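You operate a simulated robot arm through the tools that you are given. There is no shell and no other tool. Be economical: measure what you need, move in short steps, check, and stop when the job is done.

Carry out the task below with a simulated robot arm. There is one attempt and no reset: what you move stays moved.

TASK
Fill the clear cup to about its line, probe it and correct the thermostat.
Fine: cold water by the cold tap button; cup on the probe dock; thermostat lever: Warm wants Cold, Icy wants Mild. Set down upright: clear cup.

Only the result counts: the job must be done as asked and must still hold three seconds after the hand-in. Knocking over, shifting, dropping, spilling or breaking anything else fails it.

THE ROBOT
A 6-joint arm with a four-finger gripper on a trunk, on a base that drives. Base frame: it is fixed to the floor where the robot stands at the start and does not move with it; the origin is under the middle of the robot, x ahead of it, y to its left, z up; the surface under the hand at the start is at about z = 800. Units: mm, rad, N and s.
With the tool pointing down near the work surface it reaches from about 240 to 680 mm from the robot's upright axis, wherever it stands. Its first joint turns from -2.897 to 2.897 rad. Places, roughly: cold tap button [500, 1200, 800]; drip grille [500, 1250, 750]; probe dock [600, 300, 800]; probe screen [-6400, -10800, 0]; thermostat lever [800, 100, 1100]. Payload 3.43 kg.
The tool frame sits at the grasp point between the pads (the TCP): z along the fingers, y along the line on which they close. The tips reach 30 mm beyond it. The gripper opens to 120 mm. The gripper's body begins 85 mm behind the TCP.
Orientation is that of the tool frame in the base frame, as a unit quaternion [x, y, z, w]. With the fingers straight down and closing along the base's y, the tool's x points along the base's -x, its y along +y and its z along -z.

THE INTERFACE
- The arm moves only by the tool drive_tool. Its argument "deltas" is a list of rows, each an object of numbers (a shift or turn left out is 0, a gripper value left out holds the last): "dx", "dy", "dz": the shift along the tool's x, y, z in mm; "wx", "wy", "wz": the turn, a rotation vector about the tool's x, y, z in rad; "gripper": the closure in counts, from 0 (fully open) to 255 (shut). In form: [{"dx": .., "dy": .., "dz": .., "wx": .., "wy": .., "wz": .., "gripper": ..}, ...]. A call has 1 to 12 rows; each row is the pose to reach, as a shift and turn from the pose commanded when the call began, along the tool's axes at that moment. Each row takes 0.2 s and may step no farther than 50 mm and 0.15 rad from the row before; otherwise, or with a gripper value out of range, the whole call is refused. Where a pose cannot be reached the arm comes as near as it can. A force on the tool above 60 N (or 10 N above the force at the start of the call, whichever is more), or a blocked arm, ends the call early, and 0.2 s more pass. Each finger halts on what it meets, pressing with about 20 N; the grip force reading is that of the motor and also rises with nothing between the fingers. The clock runs only during rows and for 0.2 s after the last one: add rows that repeat a pose to give the fingers time. It gives the time, the measured TCP pose, the force on the tool (base axes), the opening and the grip force at its end, in the units of the frame above (readings bear some noise), with the torque about the TCP (base axes, N m) and any sound that the robot's microphone picked up, and new pictures: "pictures" is both (left out), scene, wrist or none.
- Cameras (640 x 400 px; columns grow to the right, rows downward): "scene" is now at [53.8, 138.6, 1684.3]; the picture's right is [-0.04, -1.00, 0.00], its down [-0.76, 0.03, -0.65] and it looks along [0.65, -0.03, -0.76] (base axes); focal length 253 px, centre (320, 200). "wrist" rides on the gripper at [71, -17, -120] in the tool frame; the picture's right is [0.23, 0.97, 0.00], its down [-0.81, 0.19, -0.55] and it looks along [-0.54, 0.13, 0.83] (tool axes); focal length 275 px, centre (320, 200). There is no depth. A picture from a camera that has moved, and an enlarged one, comes with that camera's place and axes in the base frame and with its lens.
- raise_lower(by): slides the trunk up (or, below 0, down) by that many mm; the arm and the scene camera ride with it, the base frame stays. It gives what a move gives, with no picture.
- roll_base(legs): drives the robot by 1 to 6 legs, each [ahead, left, turn to the left] in mm, mm and rad, along the robot's own axes; the way and the turn of a leg run together, so that a leg with both is an arc; at most 1500 mm and 3.142 rad a leg. The arm and the cameras ride along, it lands a little off, and it stops where it bumps. It gives what a move gives, and a new picture of the scene camera.
- aim_head(pan, tilt): turns the head with the scene camera to pan (to the left, within 2.094 rad either way) and tilt (down, from -0.506 to 1.204), counted from straight ahead of the robot. It gives what a move gives, and a new picture of the scene camera.
- inspect(camera, box): a new picture of the part [left, top, right, bottom] of that camera's present view, enlarged. No time passes.
- sign_off(): hands the job in; it is judged then, once.

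Work in short steps. Places have to be worked out from the pictures, the camera data and where the tool is seen: move nearer, look again, correct. Check each grasp and each placing, and mend what went wrong. You have 120 turns and 260 pictures in all, those below and enlarged ones among them. Open the gripper and draw the arm clear of the work before you hand the job in, unless the task says otherwise; then end with one line.

The tools are called after "Call:" as name(argument=value, ...) on one line, values as JSON. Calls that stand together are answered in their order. drive_tool: Moves the arm, as the interface text tells. Its arguments: {"type":"object","properties":{"deltas":{"type":"array","items":{"type":"object","properties":{"dx":{"type":"number"},"dy":{"type":"number"},"dz":{"type":"number"},"wx":{"type":"number"},"wy":{"type":"number"},"wz":{"type":"number"},"gripper":{"type":"number"}}}},"pictures":{"type":"string","enum":["both","scene","wrist","none"]}},"required":["deltas"]} The other tools are called the same way: raise_lower (by) slides the trunk up or down; roll_base (legs) drives the base; aim_head (pan, tilt) turns the head that bears the scene camera; inspect (camera, box) takes an enlarged picture of a part of a camera's view; sign_off () hands the job in.

At the start:

```text
t: 0.0
tool_pos: [469.5, 19.6, 1328.1]
tool_rot: [0.0, 1.0, 0.0, 0.0]
ft_force: [-0.1, 0.2, -0.5]
wrist_torque: [-0.05, -0.03, 0.02]
width: 119.9
grip_force: 0.1
trunk travel left (down, up): [-200.0, 240.0]
robot x, y, heading: [-2.0, -2.5, 0.005]
head pan, tilt: [-0.038, 0.867]
```

scene: 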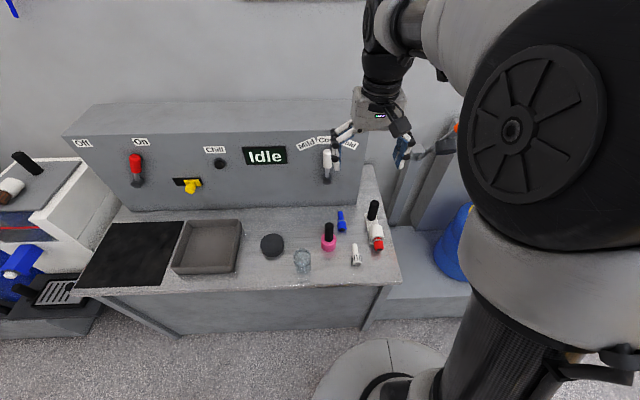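
wrist: 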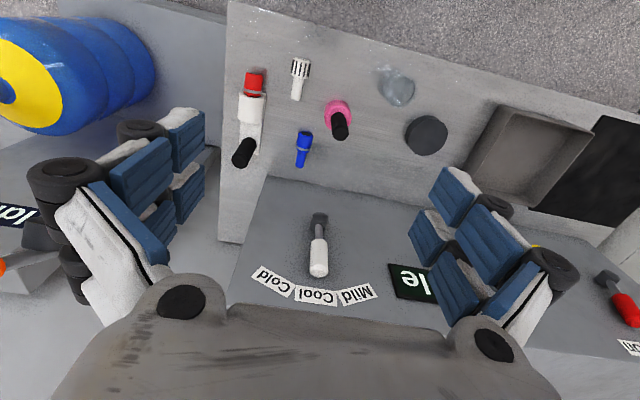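

The bench shows the probe panel with a screen ("Idle"), levers and a clear cup. I'll enlarge the bench and look left toward the tap.

Call:
inspect(camera="scene", box=[200, 120, 420, 280])

Call:
aim_head(pan=1.0, tilt=0.7)

```text
2.50 times, centred on (310, 200) of scene
camera zoom: at [53.8, 138.6, 1684.3], right [-0.04, -1.0, 0.0], down [-0.76, 0.03, -0.65], along [0.65, -0.03, -0.76], focal length 633 px, centre (345, 200)
```

zoom: 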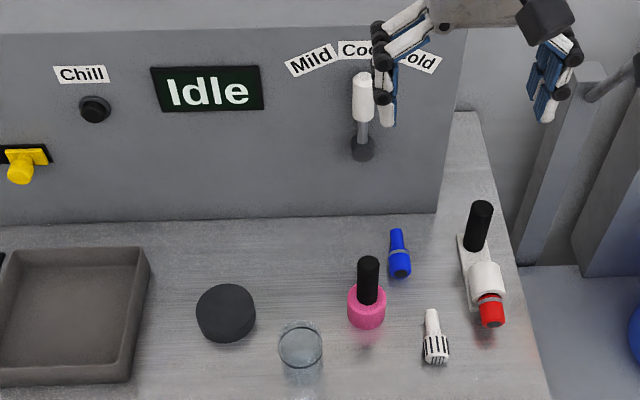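

```text
t: 1.3
tool_pos: [470.9, 19.5, 1327.7]
tool_rot: [0.0, 1.0, 0.0, -0.001]
ft_force: [-0.7, 0.6, 0.3]
wrist_torque: [0.0, 0.0, 0.0]
width: 119.8
grip_force: 0.1
trunk travel left (down, up): [-200.0, 240.0]
robot x, y, heading: [1.6, 4.0, 0.001]
head pan, tilt: [1.0, 0.7]
camera scene: at [22.6, 213.0, 1698.0], right [0.84, -0.54, 0.0], down [-0.35, -0.54, -0.76], along [0.41, 0.64, -0.64], focal length 253 px, centre (320, 200)
```

scene: 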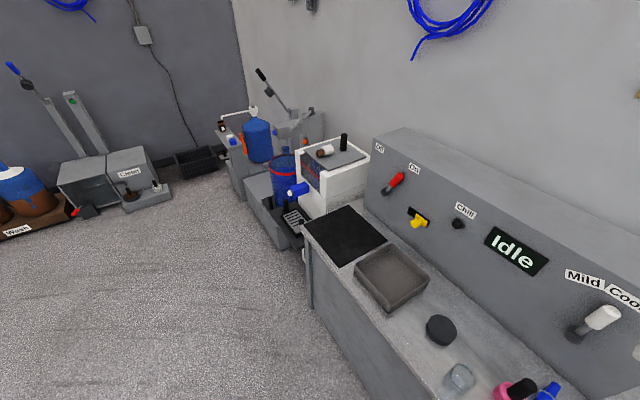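

Call:
inspect(camera="scene", box=[200, 90, 420, 270])

Call:
inspect(camera="scene", box=[250, 140, 380, 250])

```text
2.22 times, centred on (310, 180) of scene
camera zoom: at [22.6, 213.0, 1698.0], right [0.84, -0.54, 0.0], down [-0.35, -0.54, -0.76], along [0.41, 0.64, -0.64], focal length 563 px, centre (342, 244)
```

zoom: 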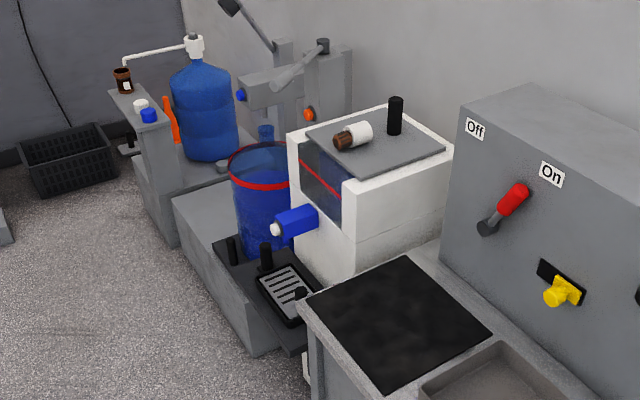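

```text
3.64 times, centred on (315, 195) of scene
camera zoom: at [22.6, 213.0, 1698.0], right [0.84, -0.54, 0.0], down [-0.35, -0.54, -0.76], along [0.41, 0.64, -0.64], focal length 921 px, centre (338, 218)
```

zoom: 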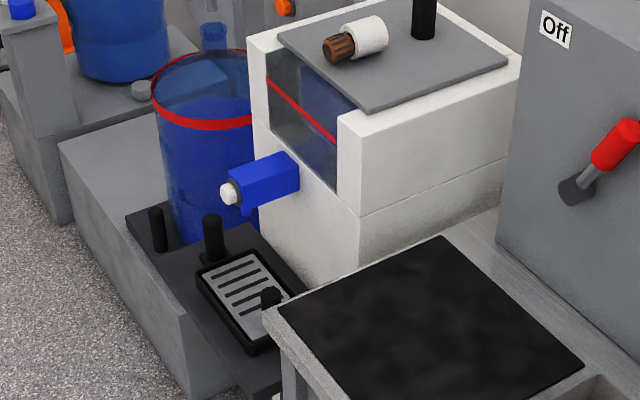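

I'll turn the head back and roll the hand half-way round, so that a horizontal grasp along +x has the wrist camera on top.

Call:
drive_tool(deltas=[{"wz": 0.14}, {"wz": 0.28}, {"wz": 0.42}, {"wz": 0.56}, {"wz": 0.7}, {"wz": 0.84}, {"wz": 0.98}, {"wz": 1.12}, {"wz": 1.26}, {"wz": 1.4}, {"wz": 1.5}, {"wz": 1.5708}], pictures="none")

Call:
drive_tool(deltas=[{"wz": 0.14}, {"wz": 0.28}, {"wz": 0.42}, {"wz": 0.56}, {"wz": 0.7}, {"wz": 0.84}, {"wz": 0.98}, {"wz": 1.12}, {"wz": 1.26}, {"wz": 1.4}, {"wz": 1.5}, {"wz": 1.5708}], pictures="wrist")

```text
t: 3.9
tool_pos: [469.1, 19.1, 1326.8]
tool_rot: [0.708, 0.706, 0.0, -0.001]
ft_force: [-0.2, 0.4, 0.3]
wrist_torque: [-0.05, 0.02, 0.0]
width: 119.9
grip_force: 0.0
trunk travel left (down, up): [-200.0, 240.0]
robot x, y, heading: [-1.0, -0.4, -0.001]
head pan, tilt: [1.0, 0.7]
```

```text
t: 6.5
tool_pos: [464.6, -35.7, 1324.8]
tool_rot: [1.0, 0.014, 0.001, -0.013]
ft_force: [0.9, 0.1, -0.1]
wrist_torque: [0.02, 0.0, 0.02]
width: 119.9
grip_force: 0.1
out of reach, approached as far as the arm can: row 11, 12
trunk travel left (down, up): [-200.0, 240.0]
robot x, y, heading: [1.1, 1.6, 0.0]
head pan, tilt: [1.0, 0.7]
camera wrist: at [534.2, -20.3, 1446.1], right [0.26, -0.97, -0.02], down [-0.81, -0.23, 0.54], along [-0.53, -0.12, -0.84], focal length 275 px, centre (320, 200)
```

wrist: 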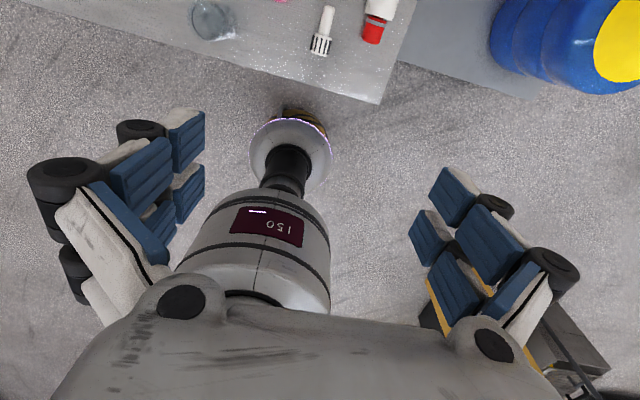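

The roll is nearly complete, at a joint limit. Now I try pitching the hand to horizontal.

Call:
drive_tool(deltas=[{"wy": 0.14}, {"wy": 0.28}, {"wy": 0.42}, {"wy": 0.56}, {"wy": 0.7}, {"wy": 0.84}, {"wy": 0.98}, {"wy": 1.12}, {"wy": 1.26}, {"wy": 1.4}, {"wy": 1.5}, {"wy": 1.5708}], pictures="wrist")

Call:
aim_head(pan=0.0, tilt=0.8)

```text
t: 9.1
tool_pos: [530.9, -62.3, 1344.5]
tool_rot: [0.707, 0.004, 0.707, -0.004]
ft_force: [0.4, 0.0, 0.7]
wrist_torque: [-0.01, 0.01, 0.0]
width: 119.8
grip_force: 0.0
out of reach, approached as far as the arm can: row 1, 7, 8, 9, 10, 11, 12
trunk travel left (down, up): [-200.0, 240.0]
robot x, y, heading: [0.4, 0.0, 0.001]
head pan, tilt: [1.0, 0.7]
camera wrist: at [409.5, -47.1, 1416.6], right [0.01, -0.97, 0.23], down [-0.55, -0.2, -0.81], along [0.83, -0.12, -0.54], focal length 275 px, centre (320, 200)
```

wrist: 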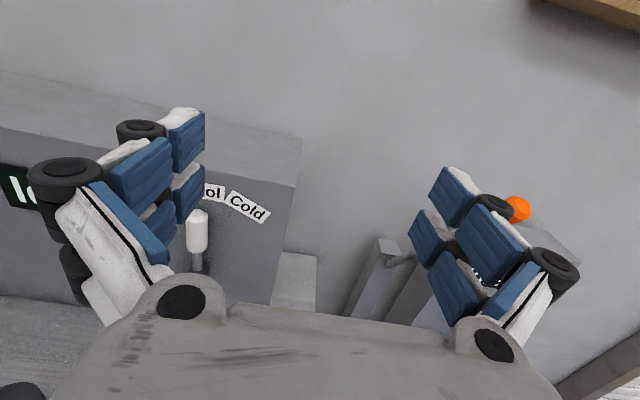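

```text
t: 10.4
tool_pos: [530.4, -60.2, 1346.1]
tool_rot: [0.708, 0.004, 0.706, -0.004]
ft_force: [0.4, -0.1, -0.1]
wrist_torque: [-0.01, 0.03, -0.01]
width: 120.3
grip_force: 0.2
trunk travel left (down, up): [-200.0, 240.0]
robot x, y, heading: [-1.3, -0.8, 0.001]
head pan, tilt: [0.0, 0.799]
camera scene: at [57.3, 141.7, 1689.8], right [0.0, -1.0, 0.0], down [-0.72, 0.0, -0.7], along [0.7, 0.0, -0.72], focal length 253 px, centre (320, 200)
```

scene: 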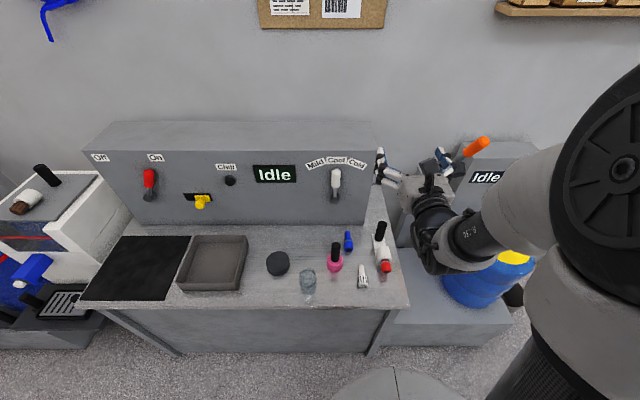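

The hand is horizontal and correctly rolled (camera up). To keep this arm configuration, I back the base off and shift it left so the cup lies straight ahead of the hand.

Call:
roll_base(legs=[[-300, 0, 0], [0, 235, 0]])

Call:
raise_lower(by=-200)

```text
t: 13.7
tool_pos: [229.6, 170.4, 1345.2]
tool_rot: [0.708, 0.005, 0.707, -0.005]
ft_force: [0.2, 0.1, -0.1]
wrist_torque: [0.03, -0.04, -0.03]
width: 120.1
grip_force: 0.1
trunk travel left (down, up): [-200.0, 240.0]
robot x, y, heading: [-302.6, 227.6, 0.008]
head pan, tilt: [0.0, 0.799]
camera scene: at [-244.4, 371.7, 1689.6], right [0.0, -1.0, 0.0], down [-0.72, 0.0, -0.7], along [0.7, 0.0, -0.72], focal length 253 px, centre (320, 200)
```

scene: 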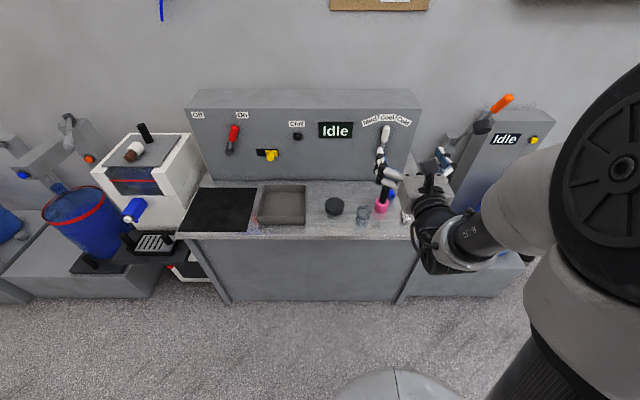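

```text
t: 15.9
tool_pos: [230.3, 168.7, 1146.1]
tool_rot: [0.708, 0.005, 0.706, -0.005]
ft_force: [0.8, 0.0, 0.0]
wrist_torque: [-0.02, -0.03, 0.0]
width: 119.7
grip_force: 0.0
trunk travel left (down, up): [0.0, 440.0]
robot x, y, heading: [-299.9, 227.2, 0.005]
head pan, tilt: [0.0, 0.799]
```

Next I lower the hand to cup height, in front of the bench.

Call:
drive_tool(deltas=[{"dx": -45}, {"dx": -90}, {"dx": -135}, {"dx": -180}, {"dx": -225}, {"dx": -270}, {"dx": -270}], pictures="both")

```text
t: 17.5
tool_pos: [227.9, 167.5, 878.5]
tool_rot: [0.708, 0.005, 0.706, -0.004]
ft_force: [0.7, 0.1, -0.5]
wrist_torque: [-0.02, 0.0, -0.03]
width: 120.1
grip_force: 0.1
out of reach, approached as far as the arm can: row 1
trunk travel left (down, up): [0.0, 440.0]
robot x, y, heading: [-302.1, 228.2, 0.008]
head pan, tilt: [0.0, 0.799]
camera scene: at [-244.2, 370.4, 1489.8], right [0.0, -1.0, 0.0], down [-0.72, 0.0, -0.7], along [0.7, 0.0, -0.72], focal length 253 px, centre (320, 200)
camera wrist: at [107.1, 182.1, 949.2], right [0.01, -0.97, 0.23], down [-0.55, -0.2, -0.81], along [0.83, -0.12, -0.54], focal length 275 px, centre (320, 200)
```

scene: 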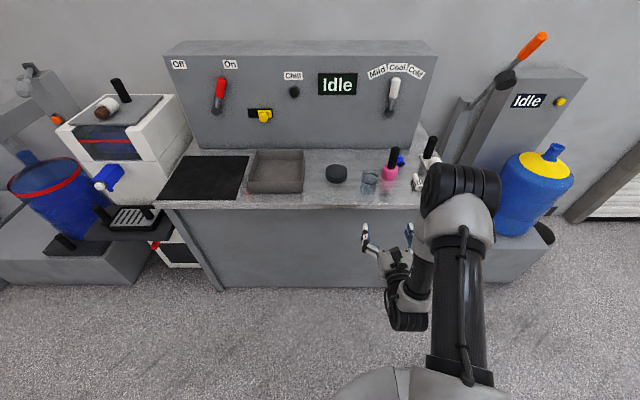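
wrist: 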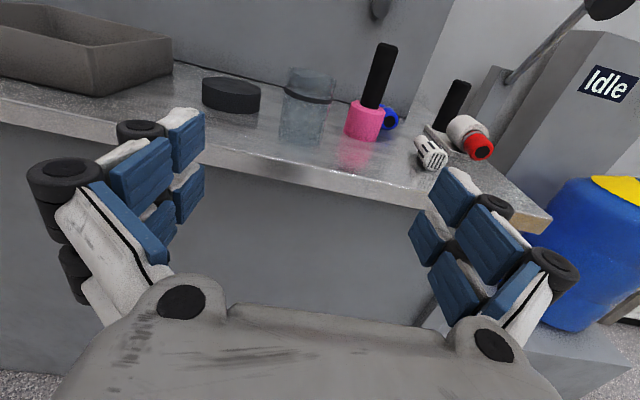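

Call:
inspect(camera="wrist", box=[240, 40, 400, 160])

Call:
inspect(camera="scene", box=[300, 140, 440, 230])

```text
3.33 times, centred on (320, 100) of wrist
camera zoom: at [107.1, 182.1, 949.2], right [0.01, -0.97, 0.23], down [-0.55, -0.2, -0.81], along [0.83, -0.12, -0.54], focal length 918 px, centre (320, 533)
```

zoom: 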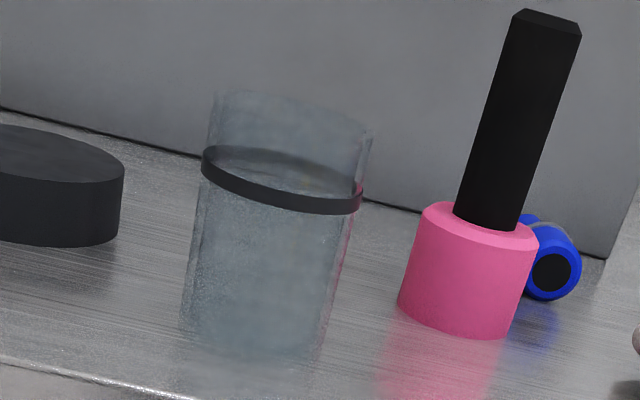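

```text
4.44 times, centred on (370, 185) of scene
camera zoom: at [-244.2, 370.4, 1489.8], right [0.0, -1.0, 0.0], down [-0.72, 0.0, -0.7], along [0.7, 0.0, -0.72], focal length 1125 px, centre (98, 267)
```

zoom: 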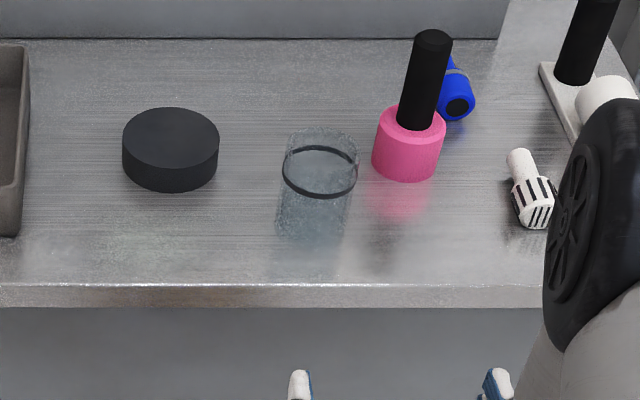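

Cup centre works out at about (477,183), rim z≈890, line ring z≈865, diameter about 60. I bring the hand to z 855, centre it on y, advance partway and check.

Call:
drive_tool(deltas=[{"dx": -23, "dy": -12}, {"dx": -23, "dy": -12, "dz": 45}, {"dx": -23, "dy": -12, "dz": 90}, {"dx": -23, "dy": -12, "dz": 135}, {"dx": -23, "dy": -12, "dz": 170}, {"dx": -23, "dy": -12, "dz": 170}], pictures="both")

```text
t: 18.9
tool_pos: [393.2, 145.4, 851.6]
tool_rot: [0.708, 0.018, 0.706, -0.018]
ft_force: [1.3, -0.3, -0.6]
wrist_torque: [0.01, 0.02, 0.01]
width: 120.0
grip_force: 0.0
out of reach, approached as far as the arm can: row 1, 2, 3, 4, 5, 6
trunk travel left (down, up): [0.0, 440.0]
robot x, y, heading: [-304.3, 226.8, 0.006]
head pan, tilt: [0.0, 0.799]
camera scene: at [-244.3, 370.4, 1489.8], right [0.0, -1.0, 0.0], down [-0.72, 0.0, -0.7], along [0.7, 0.0, -0.72], focal length 253 px, centre (320, 200)
camera wrist: at [270.2, 155.3, 923.0], right [0.05, -0.97, 0.23], down [-0.54, -0.22, -0.81], along [0.84, -0.08, -0.54], focal length 275 px, centre (320, 200)
```

scene: 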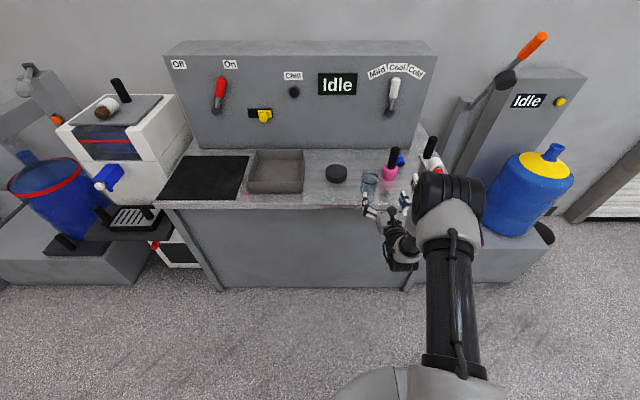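
wrist: 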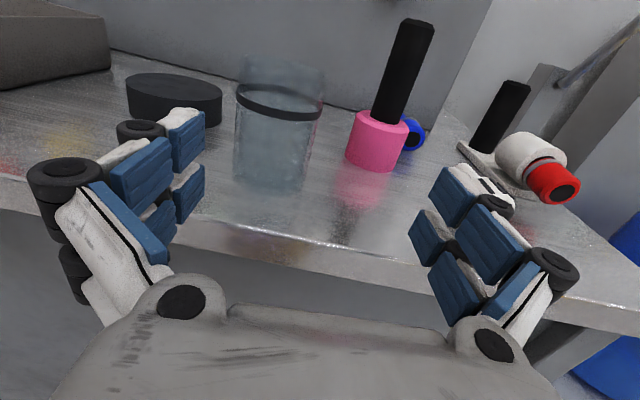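

The wrist roll joint is at its limit, so the hand can't go further left relative to the robot. I back up, turn the base a little right and shift it left to give the wrist margin.

Call:
roll_base(legs=[[-150, 0, 0], [0, 0, -0.25], [0, 200, 0]])

Call:
drive_tool(deltas=[{"wx": 0.1}, {"wx": 0.2}, {"wx": 0.2}], pictures="wrist")

```text
t: 22.3
tool_pos: [248.8, 167.4, 851.0]
tool_rot: [0.704, -0.07, 0.703, 0.07]
ft_force: [-0.3, -0.1, 0.3]
wrist_torque: [0.0, -0.02, 0.01]
width: 120.0
grip_force: 0.0
trunk travel left (down, up): [0.0, 440.0]
robot x, y, heading: [-403.7, 418.4, -0.248]
head pan, tilt: [0.0, 0.799]
camera scene: at [-312.0, 542.6, 1489.7], right [-0.25, -0.97, 0.0], down [-0.69, 0.18, -0.7], along [0.68, -0.17, -0.72], focal length 253 px, centre (320, 200)
```

scene: 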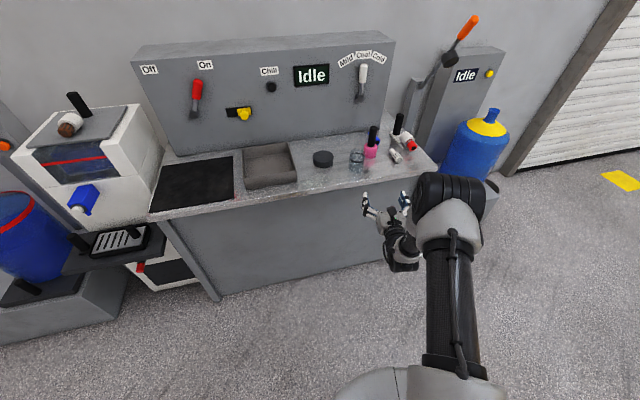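

```text
t: 23.1
tool_pos: [248.1, 167.7, 852.1]
tool_rot: [0.708, 0.0, 0.706, -0.001]
ft_force: [0.7, -0.6, -0.7]
wrist_torque: [0.0, 0.0, 0.0]
width: 120.1
grip_force: 0.1
trunk travel left (down, up): [0.0, 440.0]
robot x, y, heading: [-402.4, 417.6, -0.247]
head pan, tilt: [0.0, 0.799]
camera wrist: at [127.3, 183.4, 922.9], right [0.0, -0.97, 0.23], down [-0.55, -0.19, -0.81], along [0.83, -0.13, -0.54], focal length 275 px, centre (320, 200)
```

wrist: 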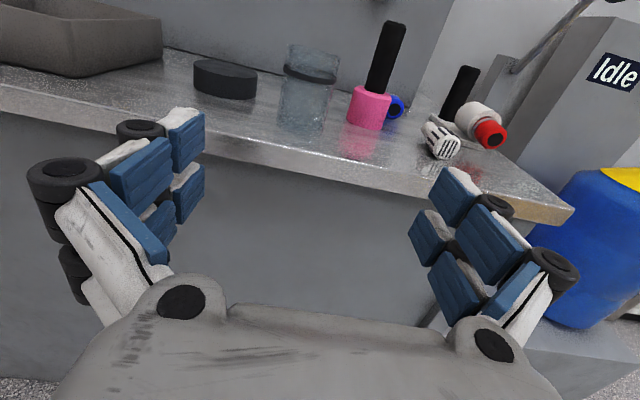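

Orientation is now exact, with margin. I shift to y≈183 and advance toward the cup.

Call:
drive_tool(deltas=[{"dy": -15}, {"dy": -15, "dz": 45}, {"dy": -15, "dz": 90}, {"dy": -15, "dz": 135}, {"dy": -15, "dz": 165}, {"dy": -15, "dz": 165}], pictures="both")

```text
t: 24.5
tool_pos: [414.7, 185.1, 852.0]
tool_rot: [0.708, 0.0, 0.706, -0.001]
ft_force: [0.0, -0.2, -0.2]
wrist_torque: [0.01, 0.0, -0.02]
width: 119.9
grip_force: 0.1
trunk travel left (down, up): [0.0, 440.0]
robot x, y, heading: [-401.2, 419.2, -0.244]
head pan, tilt: [0.0, 0.799]
camera scene: at [-312.0, 542.4, 1489.8], right [-0.25, -0.97, 0.0], down [-0.69, 0.18, -0.7], along [0.68, -0.17, -0.72], focal length 253 px, centre (320, 200)
camera wrist: at [292.6, 201.0, 922.5], right [0.0, -0.97, 0.23], down [-0.56, -0.19, -0.81], along [0.83, -0.13, -0.54], focal length 275 px, centre (320, 200)
```

scene: 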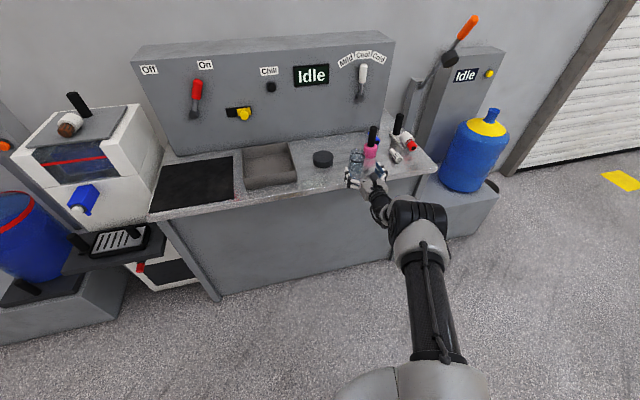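
wrist: 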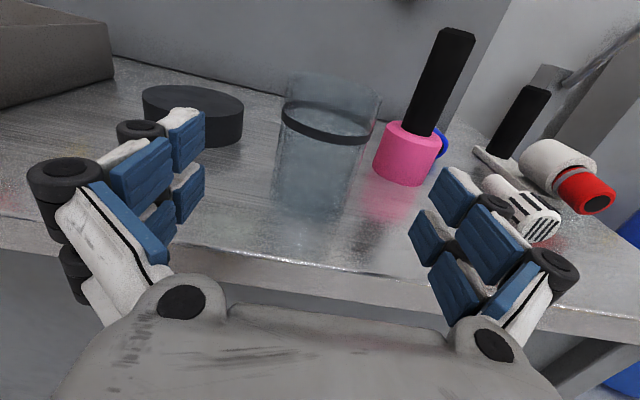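

Ring centre triangulates to about (474,185), aligned with the hand. I advance onto the cup.

Call:
drive_tool(deltas=[{"dz": 30}, {"dz": 60}, {"dz": 60}], pictures="wrist")

```text
t: 25.3
tool_pos: [473.1, 182.9, 849.8]
tool_rot: [0.708, 0.0, 0.706, -0.001]
ft_force: [-0.9, -0.5, -0.5]
wrist_torque: [-0.02, -0.02, -0.01]
width: 120.0
grip_force: 0.0
trunk travel left (down, up): [0.0, 440.0]
robot x, y, heading: [-396.1, 419.1, -0.252]
head pan, tilt: [0.0, 0.799]
camera wrist: at [351.4, 199.9, 921.0], right [0.0, -0.97, 0.23], down [-0.56, -0.19, -0.81], along [0.83, -0.13, -0.54], focal length 275 px, centre (320, 200)
```

wrist: 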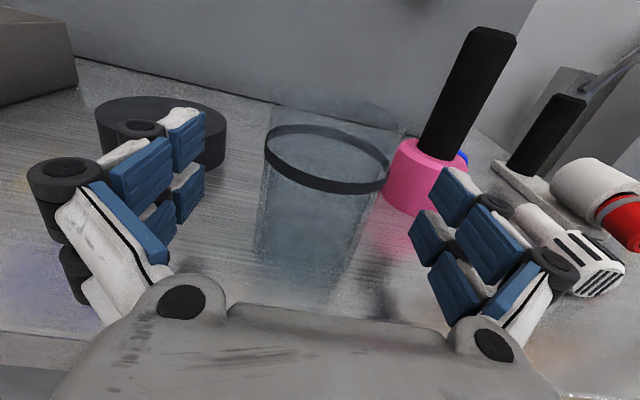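

Centred. I close on the cup.

Call:
drive_tool(deltas=[{"gripper": 80}, {"gripper": 120}, {"gripper": 150}, {"gripper": 150}, {"gripper": 150}, {"gripper": 150}], pictures="wrist")

```text
t: 26.7
tool_pos: [471.8, 183.2, 850.4]
tool_rot: [0.708, -0.001, 0.707, 0.001]
ft_force: [-0.7, 0.2, 0.0]
wrist_torque: [0.0, 0.01, -0.03]
width: 59.4
grip_force: 20.5
trunk travel left (down, up): [0.0, 440.0]
robot x, y, heading: [-400.2, 422.2, -0.249]
head pan, tilt: [0.0, 0.799]
camera wrist: at [351.2, 199.8, 921.8], right [0.0, -0.97, 0.23], down [-0.55, -0.19, -0.81], along [0.83, -0.13, -0.54], focal length 275 px, centre (320, 200)
```

wrist: 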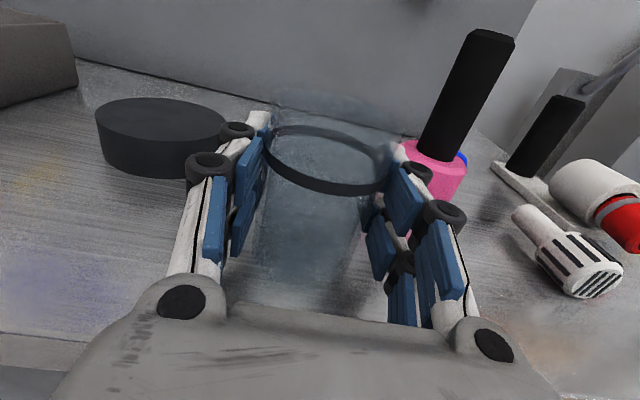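

Gripped at 59.4 mm. I lift the cup and check.

Call:
drive_tool(deltas=[{"dx": 20}, {"dx": 60}, {"dx": 100}, {"dx": 100}], pictures="wrist")

```text
t: 27.7
tool_pos: [475.8, 182.3, 952.2]
tool_rot: [0.708, 0.001, 0.707, -0.001]
ft_force: [0.0, 0.6, -0.6]
wrist_torque: [-0.03, -0.01, -0.01]
width: 59.3
grip_force: 20.2
trunk travel left (down, up): [0.0, 440.0]
robot x, y, heading: [-399.4, 421.0, -0.249]
head pan, tilt: [0.0, 0.799]
camera wrist: at [353.2, 199.2, 1023.0], right [0.0, -0.97, 0.23], down [-0.55, -0.19, -0.81], along [0.83, -0.13, -0.54], focal length 275 px, centre (320, 200)
```

wrist: 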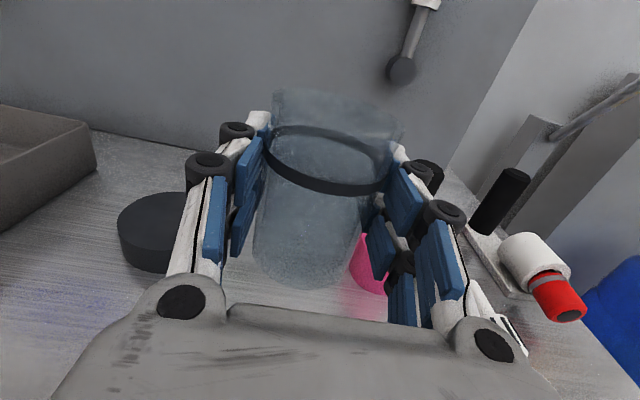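

The cup is held upright. I retreat from the bench and drive left to stand before the tap.

Call:
roll_base(legs=[[-242, -62, 0], [-264, 1034, 0]])

Call:
aim_head(pan=0.1, tilt=0.65)

```text
t: 34.6
tool_pos: [224.0, 1243.7, 951.2]
tool_rot: [0.708, -0.003, 0.706, 0.003]
ft_force: [-0.3, 0.2, -0.1]
wrist_torque: [-0.01, 0.02, -0.01]
width: 59.0
grip_force: 19.7
trunk travel left (down, up): [0.0, 440.0]
robot x, y, heading: [-651.5, 1484.7, -0.256]
head pan, tilt: [0.0, 0.799]
camera scene: at [-560.7, 1608.0, 1489.7], right [-0.25, -0.97, 0.0], down [-0.69, 0.18, -0.7], along [0.67, -0.18, -0.72], focal length 253 px, centre (320, 200)
```

scene: 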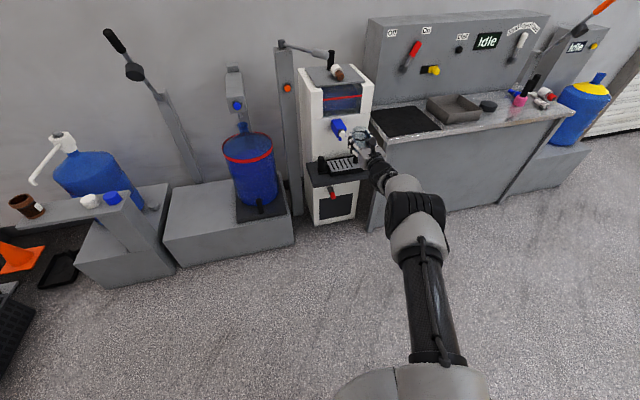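

```text
t: 35.3
tool_pos: [223.8, 1245.8, 951.0]
tool_rot: [0.708, -0.002, 0.706, 0.001]
ft_force: [0.0, 0.7, -0.4]
wrist_torque: [0.01, 0.01, 0.02]
width: 59.0
grip_force: 19.9
trunk travel left (down, up): [0.0, 440.0]
robot x, y, heading: [-651.3, 1486.0, -0.254]
head pan, tilt: [0.099, 0.649]
camera scene: at [-553.0, 1614.8, 1502.3], right [-0.15, -0.99, 0.0], down [-0.6, 0.09, -0.8], along [0.79, -0.12, -0.6], focal length 253 px, centre (320, 200)
```

scene: 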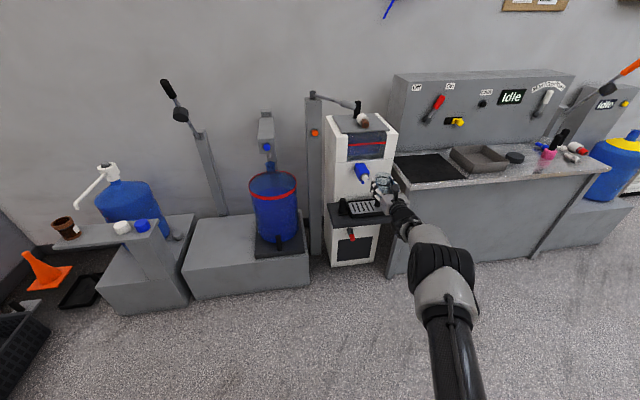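

Call:
inspect(camera="scene", box=[310, 100, 430, 270])

Call:
inspect(camera="wrist", box=[0, 0, 640, 400])

```text
2.35 times, centred on (370, 185) of scene
camera zoom: at [-553.0, 1614.8, 1502.3], right [-0.15, -0.99, 0.0], down [-0.6, 0.09, -0.8], along [0.79, -0.12, -0.6], focal length 596 px, centre (202, 235)
```

zoom: 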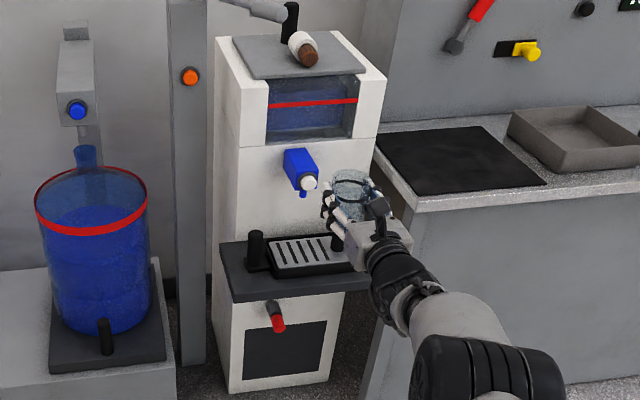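

```text
1.00 times, centred on (320, 200) of wrist (not enlarged: the box is as wide or as high as the picture)
camera zoom: at [102.6, 1260.8, 1022.8], right [0.0, -0.97, 0.23], down [-0.56, -0.19, -0.81], along [0.83, -0.13, -0.54], focal length 275 px, centre (320, 200)
```

zoom: 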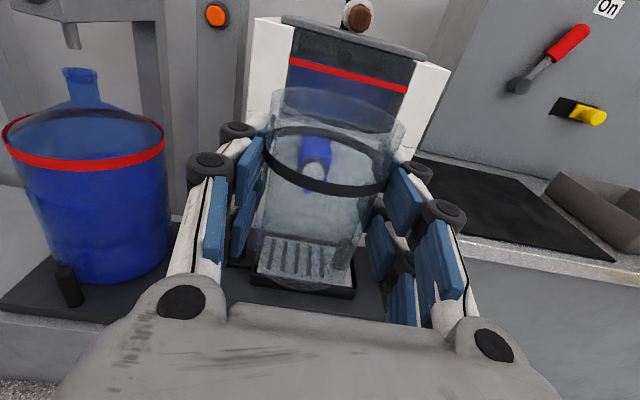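

Triangulating from two views, the tap button is at about (478,1228,826), the grille centre near (490,1230,z≈622), with posts at y≈1137 and 1333. I lower the cup in front of it and look again.

Call:
drive_tool(deltas=[{"dx": -45}, {"dx": -90}, {"dx": -135}, {"dx": -180}, {"dx": -220}, {"dx": -220}], pictures="both")

Call:
inspect(camera="scene", box=[310, 130, 430, 270])

```text
t: 36.7
tool_pos: [176.6, 1246.6, 752.7]
tool_rot: [0.708, -0.003, 0.706, 0.002]
ft_force: [0.2, -0.2, -0.1]
wrist_torque: [0.03, 0.02, -0.02]
width: 59.0
grip_force: 19.9
out of reach, approached as far as the arm can: row 3, 4, 5, 6
trunk travel left (down, up): [0.0, 440.0]
robot x, y, heading: [-655.0, 1484.1, -0.257]
head pan, tilt: [0.099, 0.649]
camera scene: at [-552.9, 1614.9, 1502.3], right [-0.15, -0.99, 0.0], down [-0.6, 0.09, -0.8], along [0.79, -0.12, -0.6], focal length 253 px, centre (320, 200)
camera wrist: at [55.3, 1263.7, 825.5], right [0.0, -0.97, 0.23], down [-0.56, -0.19, -0.81], along [0.83, -0.13, -0.54], focal length 275 px, centre (320, 200)
```

scene: 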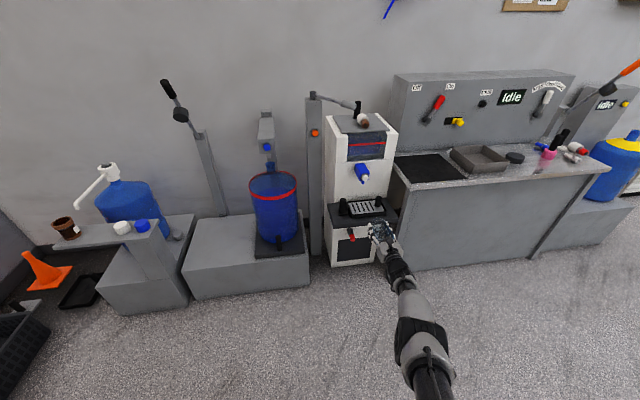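
wrist: 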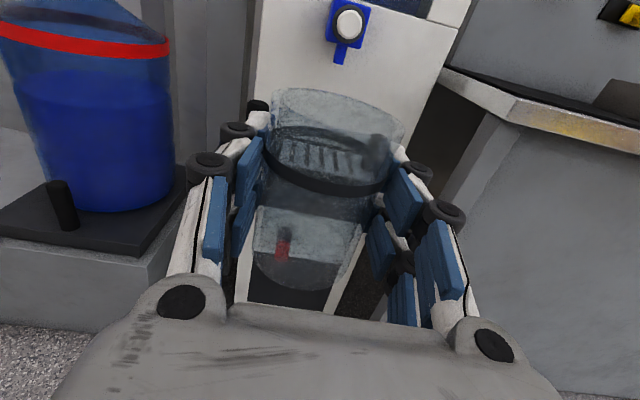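

```text
2.86 times, centred on (370, 200) of scene
camera zoom: at [-552.9, 1614.9, 1502.3], right [-0.15, -0.99, 0.0], down [-0.6, 0.09, -0.8], along [0.79, -0.12, -0.6], focal length 724 px, centre (177, 200)
```

zoom: 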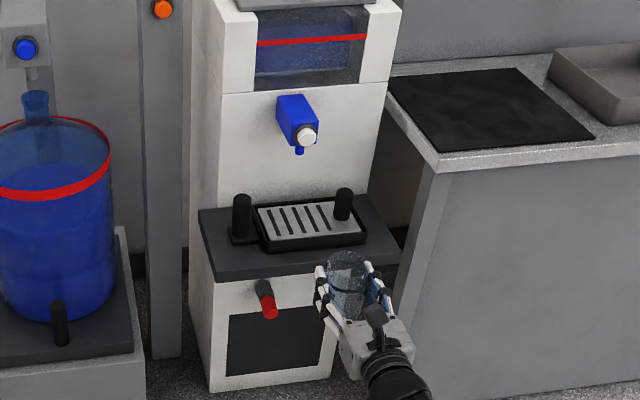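

The arm is fully stretched. I bring the base 200 mm closer, then retract and lower the hand.

Call:
roll_base(legs=[[193, 51, 0]])

Call:
drive_tool(deltas=[{"dz": -45}, {"dz": -90}, {"dz": -135}, {"dz": -180}, {"dz": -220}, {"dz": -240, "dx": -20}, {"dz": -240, "dx": -40}, {"dz": -240, "dx": -40}], pictures="wrist")

```text
t: 38.3
tool_pos: [374.4, 1248.6, 755.1]
tool_rot: [0.708, -0.002, 0.706, 0.001]
ft_force: [0.1, -0.6, 0.1]
wrist_torque: [0.01, -0.01, -0.01]
width: 59.0
grip_force: 19.7
trunk travel left (down, up): [0.0, 440.0]
robot x, y, heading: [-454.0, 1483.2, -0.252]
head pan, tilt: [0.099, 0.649]
camera scene: at [-355.3, 1615.9, 1502.3], right [-0.15, -0.99, 0.0], down [-0.6, 0.09, -0.8], along [0.79, -0.12, -0.6], focal length 253 px, centre (320, 200)
```

scene: 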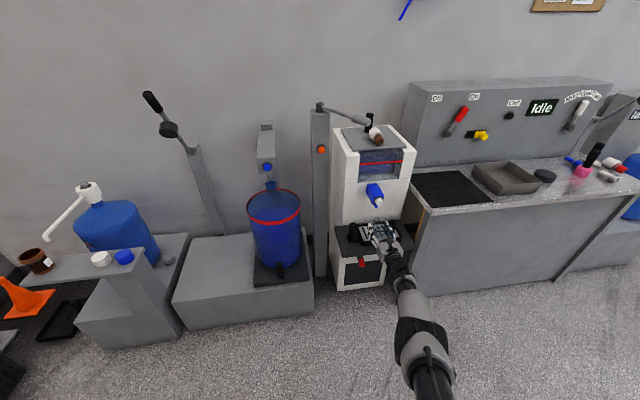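

```text
t: 40.1
tool_pos: [304.4, 1128.9, 754.2]
tool_rot: [0.708, -0.001, 0.706, 0.001]
ft_force: [0.2, 0.0, -0.7]
wrist_torque: [-0.01, 0.02, -0.04]
width: 59.0
grip_force: 20.4
out of reach, approached as far as the arm can: row 1, 2, 3, 4, 5, 6, 7, 8
trunk travel left (down, up): [0.0, 440.0]
robot x, y, heading: [-452.7, 1488.8, -0.255]
head pan, tilt: [0.099, 0.649]
camera wrist: at [182.4, 1145.3, 826.0], right [0.0, -0.97, 0.23], down [-0.56, -0.19, -0.81], along [0.83, -0.13, -0.54], focal length 275 px, centre (320, 200)
```

wrist: 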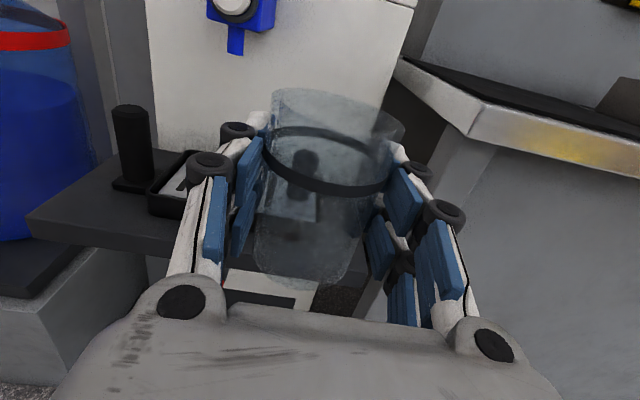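

The arm got stuck at z≈754 and swerved sideways. I raise the target to see which poses are reachable here.

Call:
drive_tool(deltas=[{"dx": 40}, {"dx": 80}, {"dx": 120}, {"dx": 160}, {"dx": 160}], pictures="scene")

```text
t: 41.3
tool_pos: [306.0, 1126.0, 920.0]
tool_rot: [0.708, -0.002, 0.706, 0.002]
ft_force: [0.5, 0.2, -1.3]
wrist_torque: [0.01, 0.03, 0.03]
width: 59.5
grip_force: 19.8
trunk travel left (down, up): [0.0, 440.0]
robot x, y, heading: [-451.4, 1487.6, -0.257]
head pan, tilt: [0.099, 0.649]
camera scene: at [-355.5, 1616.0, 1502.3], right [-0.15, -0.99, 0.0], down [-0.6, 0.09, -0.8], along [0.79, -0.12, -0.6], focal length 253 px, centre (320, 200)
```

scene: 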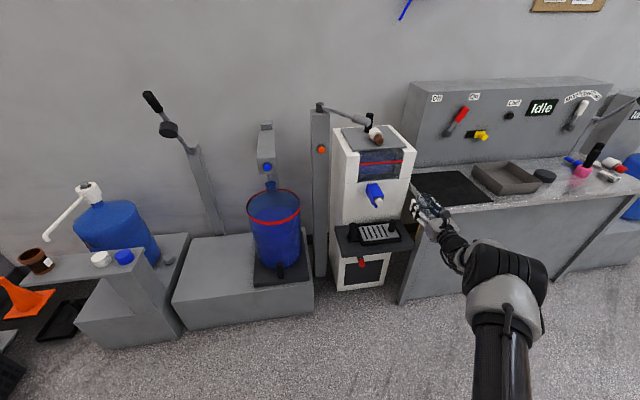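

The commanded pose follows the measured one. I retract and centre at this height, then test lowering from a shorter reach.

Call:
drive_tool(deltas=[{"dy": -20, "dz": -40}, {"dy": -40, "dz": -80}, {"dy": -60, "dz": -120}, {"dy": -80, "dz": -150}, {"dy": -100, "dz": -180}, {"dy": -112, "dz": -200}, {"dy": -112, "dz": -200}], pictures="none")

Call:
drive_tool(deltas=[{"dx": -40}, {"dx": -80}, {"dx": -120}, {"dx": -160}, {"dx": -200}, {"dx": -240}, {"dx": -240}], pictures="scene")

```text
t: 42.9
tool_pos: [105.0, 1236.8, 919.8]
tool_rot: [0.708, -0.001, 0.706, 0.001]
ft_force: [0.3, -0.8, -0.8]
wrist_torque: [-0.03, 0.07, 0.04]
width: 59.3
grip_force: 19.7
trunk travel left (down, up): [0.0, 440.0]
robot x, y, heading: [-455.0, 1486.5, -0.253]
head pan, tilt: [0.099, 0.649]
```

```text
t: 44.5
tool_pos: [104.6, 1237.1, 679.1]
tool_rot: [0.708, -0.002, 0.706, 0.001]
ft_force: [0.0, -0.2, -0.3]
wrist_torque: [0.0, 0.03, 0.0]
width: 59.3
grip_force: 19.9
trunk travel left (down, up): [0.0, 440.0]
robot x, y, heading: [-450.9, 1488.6, -0.256]
head pan, tilt: [0.099, 0.649]
camera scene: at [-355.4, 1615.9, 1502.4], right [-0.15, -0.99, 0.0], down [-0.6, 0.09, -0.8], along [0.79, -0.12, -0.6], focal length 253 px, centre (320, 200)
```

scene: 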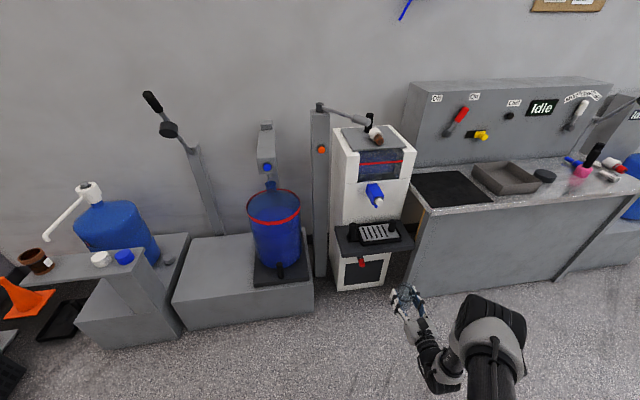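

That works: reach was too long before. I raise the cup 50 mm and drive the base 270 mm closer.

Call:
drive_tool(deltas=[{"dx": 40}, {"dx": 50}, {"dx": 50}], pictures="none")

Call:
roll_base(legs=[[261, 68, 0]])

Call:
inspect(camera="wrist", box=[0, 0, 640, 400])

Call:
inspect(camera="scene", box=[330, 140, 470, 330])

```text
t: 45.3
tool_pos: [104.8, 1236.3, 731.2]
tool_rot: [0.708, -0.002, 0.706, 0.002]
ft_force: [-0.5, 0.0, -0.3]
wrist_torque: [0.0, 0.03, 0.0]
width: 59.4
grip_force: 20.2
trunk travel left (down, up): [0.0, 440.0]
robot x, y, heading: [-454.4, 1485.2, -0.253]
head pan, tilt: [0.099, 0.649]
```

```text
t: 47.2
tool_pos: [374.9, 1236.7, 730.4]
tool_rot: [0.708, -0.004, 0.706, 0.003]
ft_force: [0.3, 0.7, -0.6]
wrist_torque: [0.01, -0.01, -0.06]
width: 59.0
grip_force: 20.0
trunk travel left (down, up): [0.0, 440.0]
robot x, y, heading: [-182.9, 1490.1, -0.256]
head pan, tilt: [0.099, 0.649]
camera scene: at [-84.4, 1614.9, 1502.3], right [-0.15, -0.99, 0.0], down [-0.6, 0.09, -0.8], along [0.79, -0.12, -0.6], focal length 253 px, centre (320, 200)
```

scene: 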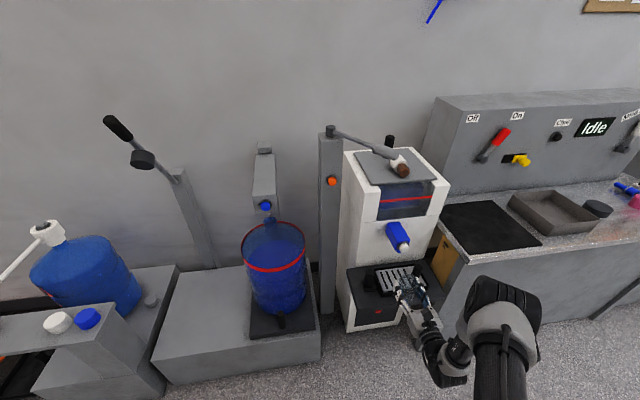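

```text
1.00 times, centred on (320, 200) of wrist (not enlarged: the box is as wide or as high as the picture)
camera zoom: at [253.3, 1252.5, 802.7], right [-0.01, -0.97, 0.23], down [-0.56, -0.19, -0.81], along [0.83, -0.13, -0.54], focal length 275 px, centre (320, 200)
```

zoom: 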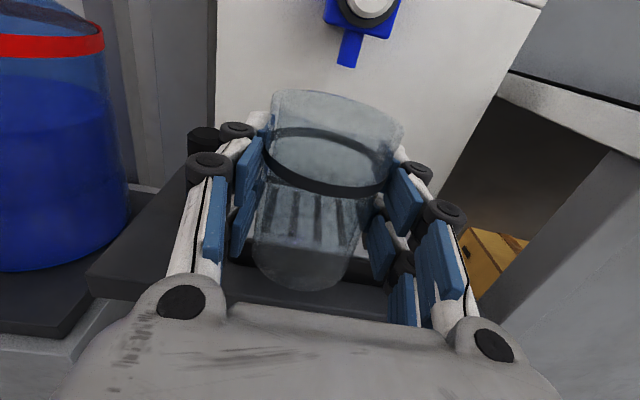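

```text
2.11 times, centred on (400, 235) of scene
camera zoom: at [-84.4, 1614.9, 1502.3], right [-0.15, -0.99, 0.0], down [-0.6, 0.09, -0.8], along [0.79, -0.12, -0.6], focal length 533 px, centre (152, 126)
```

zoom: 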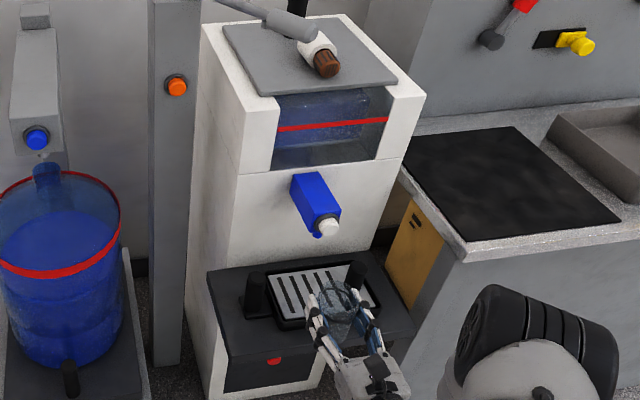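

Triangulated outlet ≈ (511,1222,773). I lower a bit first, then slide forward so the cup is beneath it.

Call:
drive_tool(deltas=[{"dx": -25}, {"dx": -40, "dy": 15}, {"dx": -40, "dy": 15, "dz": 40}, {"dx": -40, "dy": 15, "dz": 80}, {"dx": -40, "dy": 15, "dz": 110}, {"dx": -40, "dy": 15, "dz": 134}, {"dx": -40, "dy": 15, "dz": 134}], pictures="both")

Call:
inspect(camera="scene", box=[350, 200, 450, 330])

```text
t: 48.9
tool_pos: [509.4, 1218.9, 691.0]
tool_rot: [0.709, -0.003, 0.706, 0.002]
ft_force: [-0.1, 0.5, -0.5]
wrist_torque: [-0.01, 0.01, -0.03]
width: 59.1
grip_force: 19.6
trunk travel left (down, up): [0.0, 440.0]
robot x, y, heading: [-181.0, 1486.9, -0.256]
head pan, tilt: [0.099, 0.649]
camera scene: at [-84.4, 1614.9, 1502.3], right [-0.15, -0.99, 0.0], down [-0.6, 0.09, -0.8], along [0.79, -0.12, -0.6], focal length 253 px, centre (320, 200)
camera wrist: at [388.3, 1236.6, 762.7], right [-0.01, -0.97, 0.23], down [-0.56, -0.19, -0.81], along [0.83, -0.13, -0.54], focal length 275 px, centre (320, 200)
```

scene: 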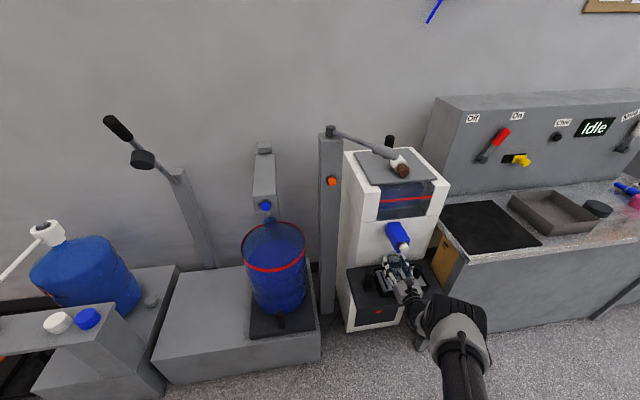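
wrist: 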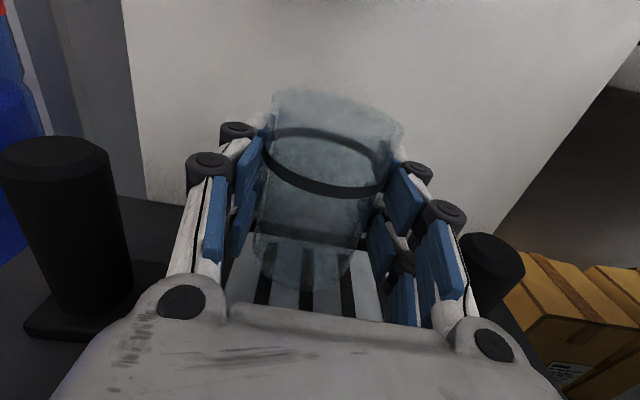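

```text
3.08 times, centred on (400, 265) of scene
camera zoom: at [-84.4, 1614.9, 1502.3], right [-0.15, -0.99, 0.0], down [-0.6, 0.09, -0.8], along [0.79, -0.12, -0.6], focal length 779 px, centre (74, 0)
```

zoom: 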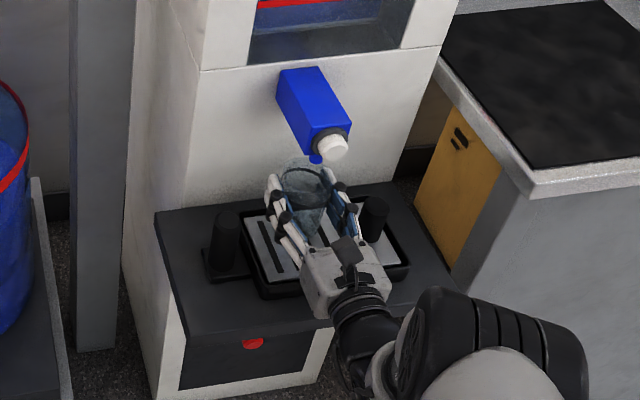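

Centred laterally between the posts. I shift 4 mm left and lower gently toward the grille.

Call:
drive_tool(deltas=[{"dx": -5, "dy": -4}, {"dx": -10, "dy": -4}, {"dx": -13, "dy": -4}, {"dx": -13, "dy": -4}], pictures="wrist")

Call:
inspect(camera="wrist", box=[220, 200, 400, 330])

```text
t: 49.9
tool_pos: [509.7, 1222.2, 682.2]
tool_rot: [0.706, -0.002, 0.708, 0.003]
ft_force: [0.5, -0.8, 12.6]
wrist_torque: [-0.06, -0.54, -0.02]
width: 58.3
grip_force: 20.1
trunk travel left (down, up): [0.0, 440.0]
robot x, y, heading: [-182.3, 1484.0, -0.253]
head pan, tilt: [0.099, 0.649]
camera wrist: at [388.1, 1240.3, 752.3], right [-0.01, -0.97, 0.23], down [-0.55, -0.19, -0.81], along [0.83, -0.13, -0.53], focal length 275 px, centre (320, 200)
```

wrist: 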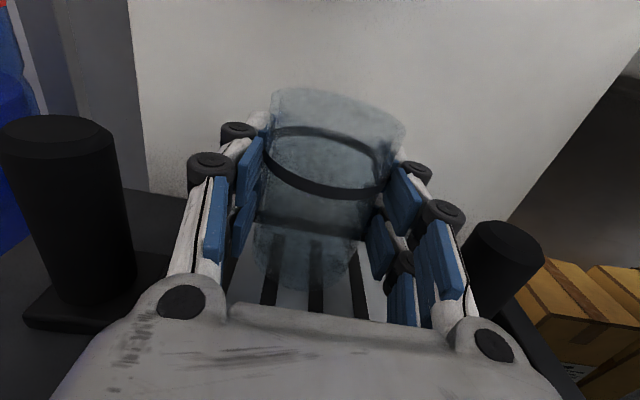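

```text
3.08 times, centred on (310, 265) of wrist
camera zoom: at [388.1, 1240.3, 752.3], right [-0.01, -0.97, 0.23], down [-0.55, -0.19, -0.81], along [0.83, -0.13, -0.53], focal length 847 px, centre (351, 0)
```

zoom: 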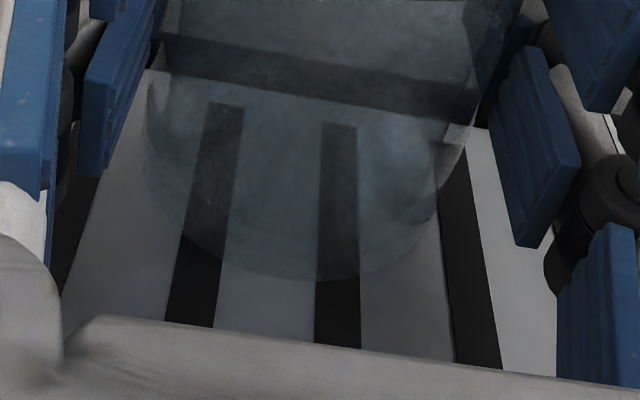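

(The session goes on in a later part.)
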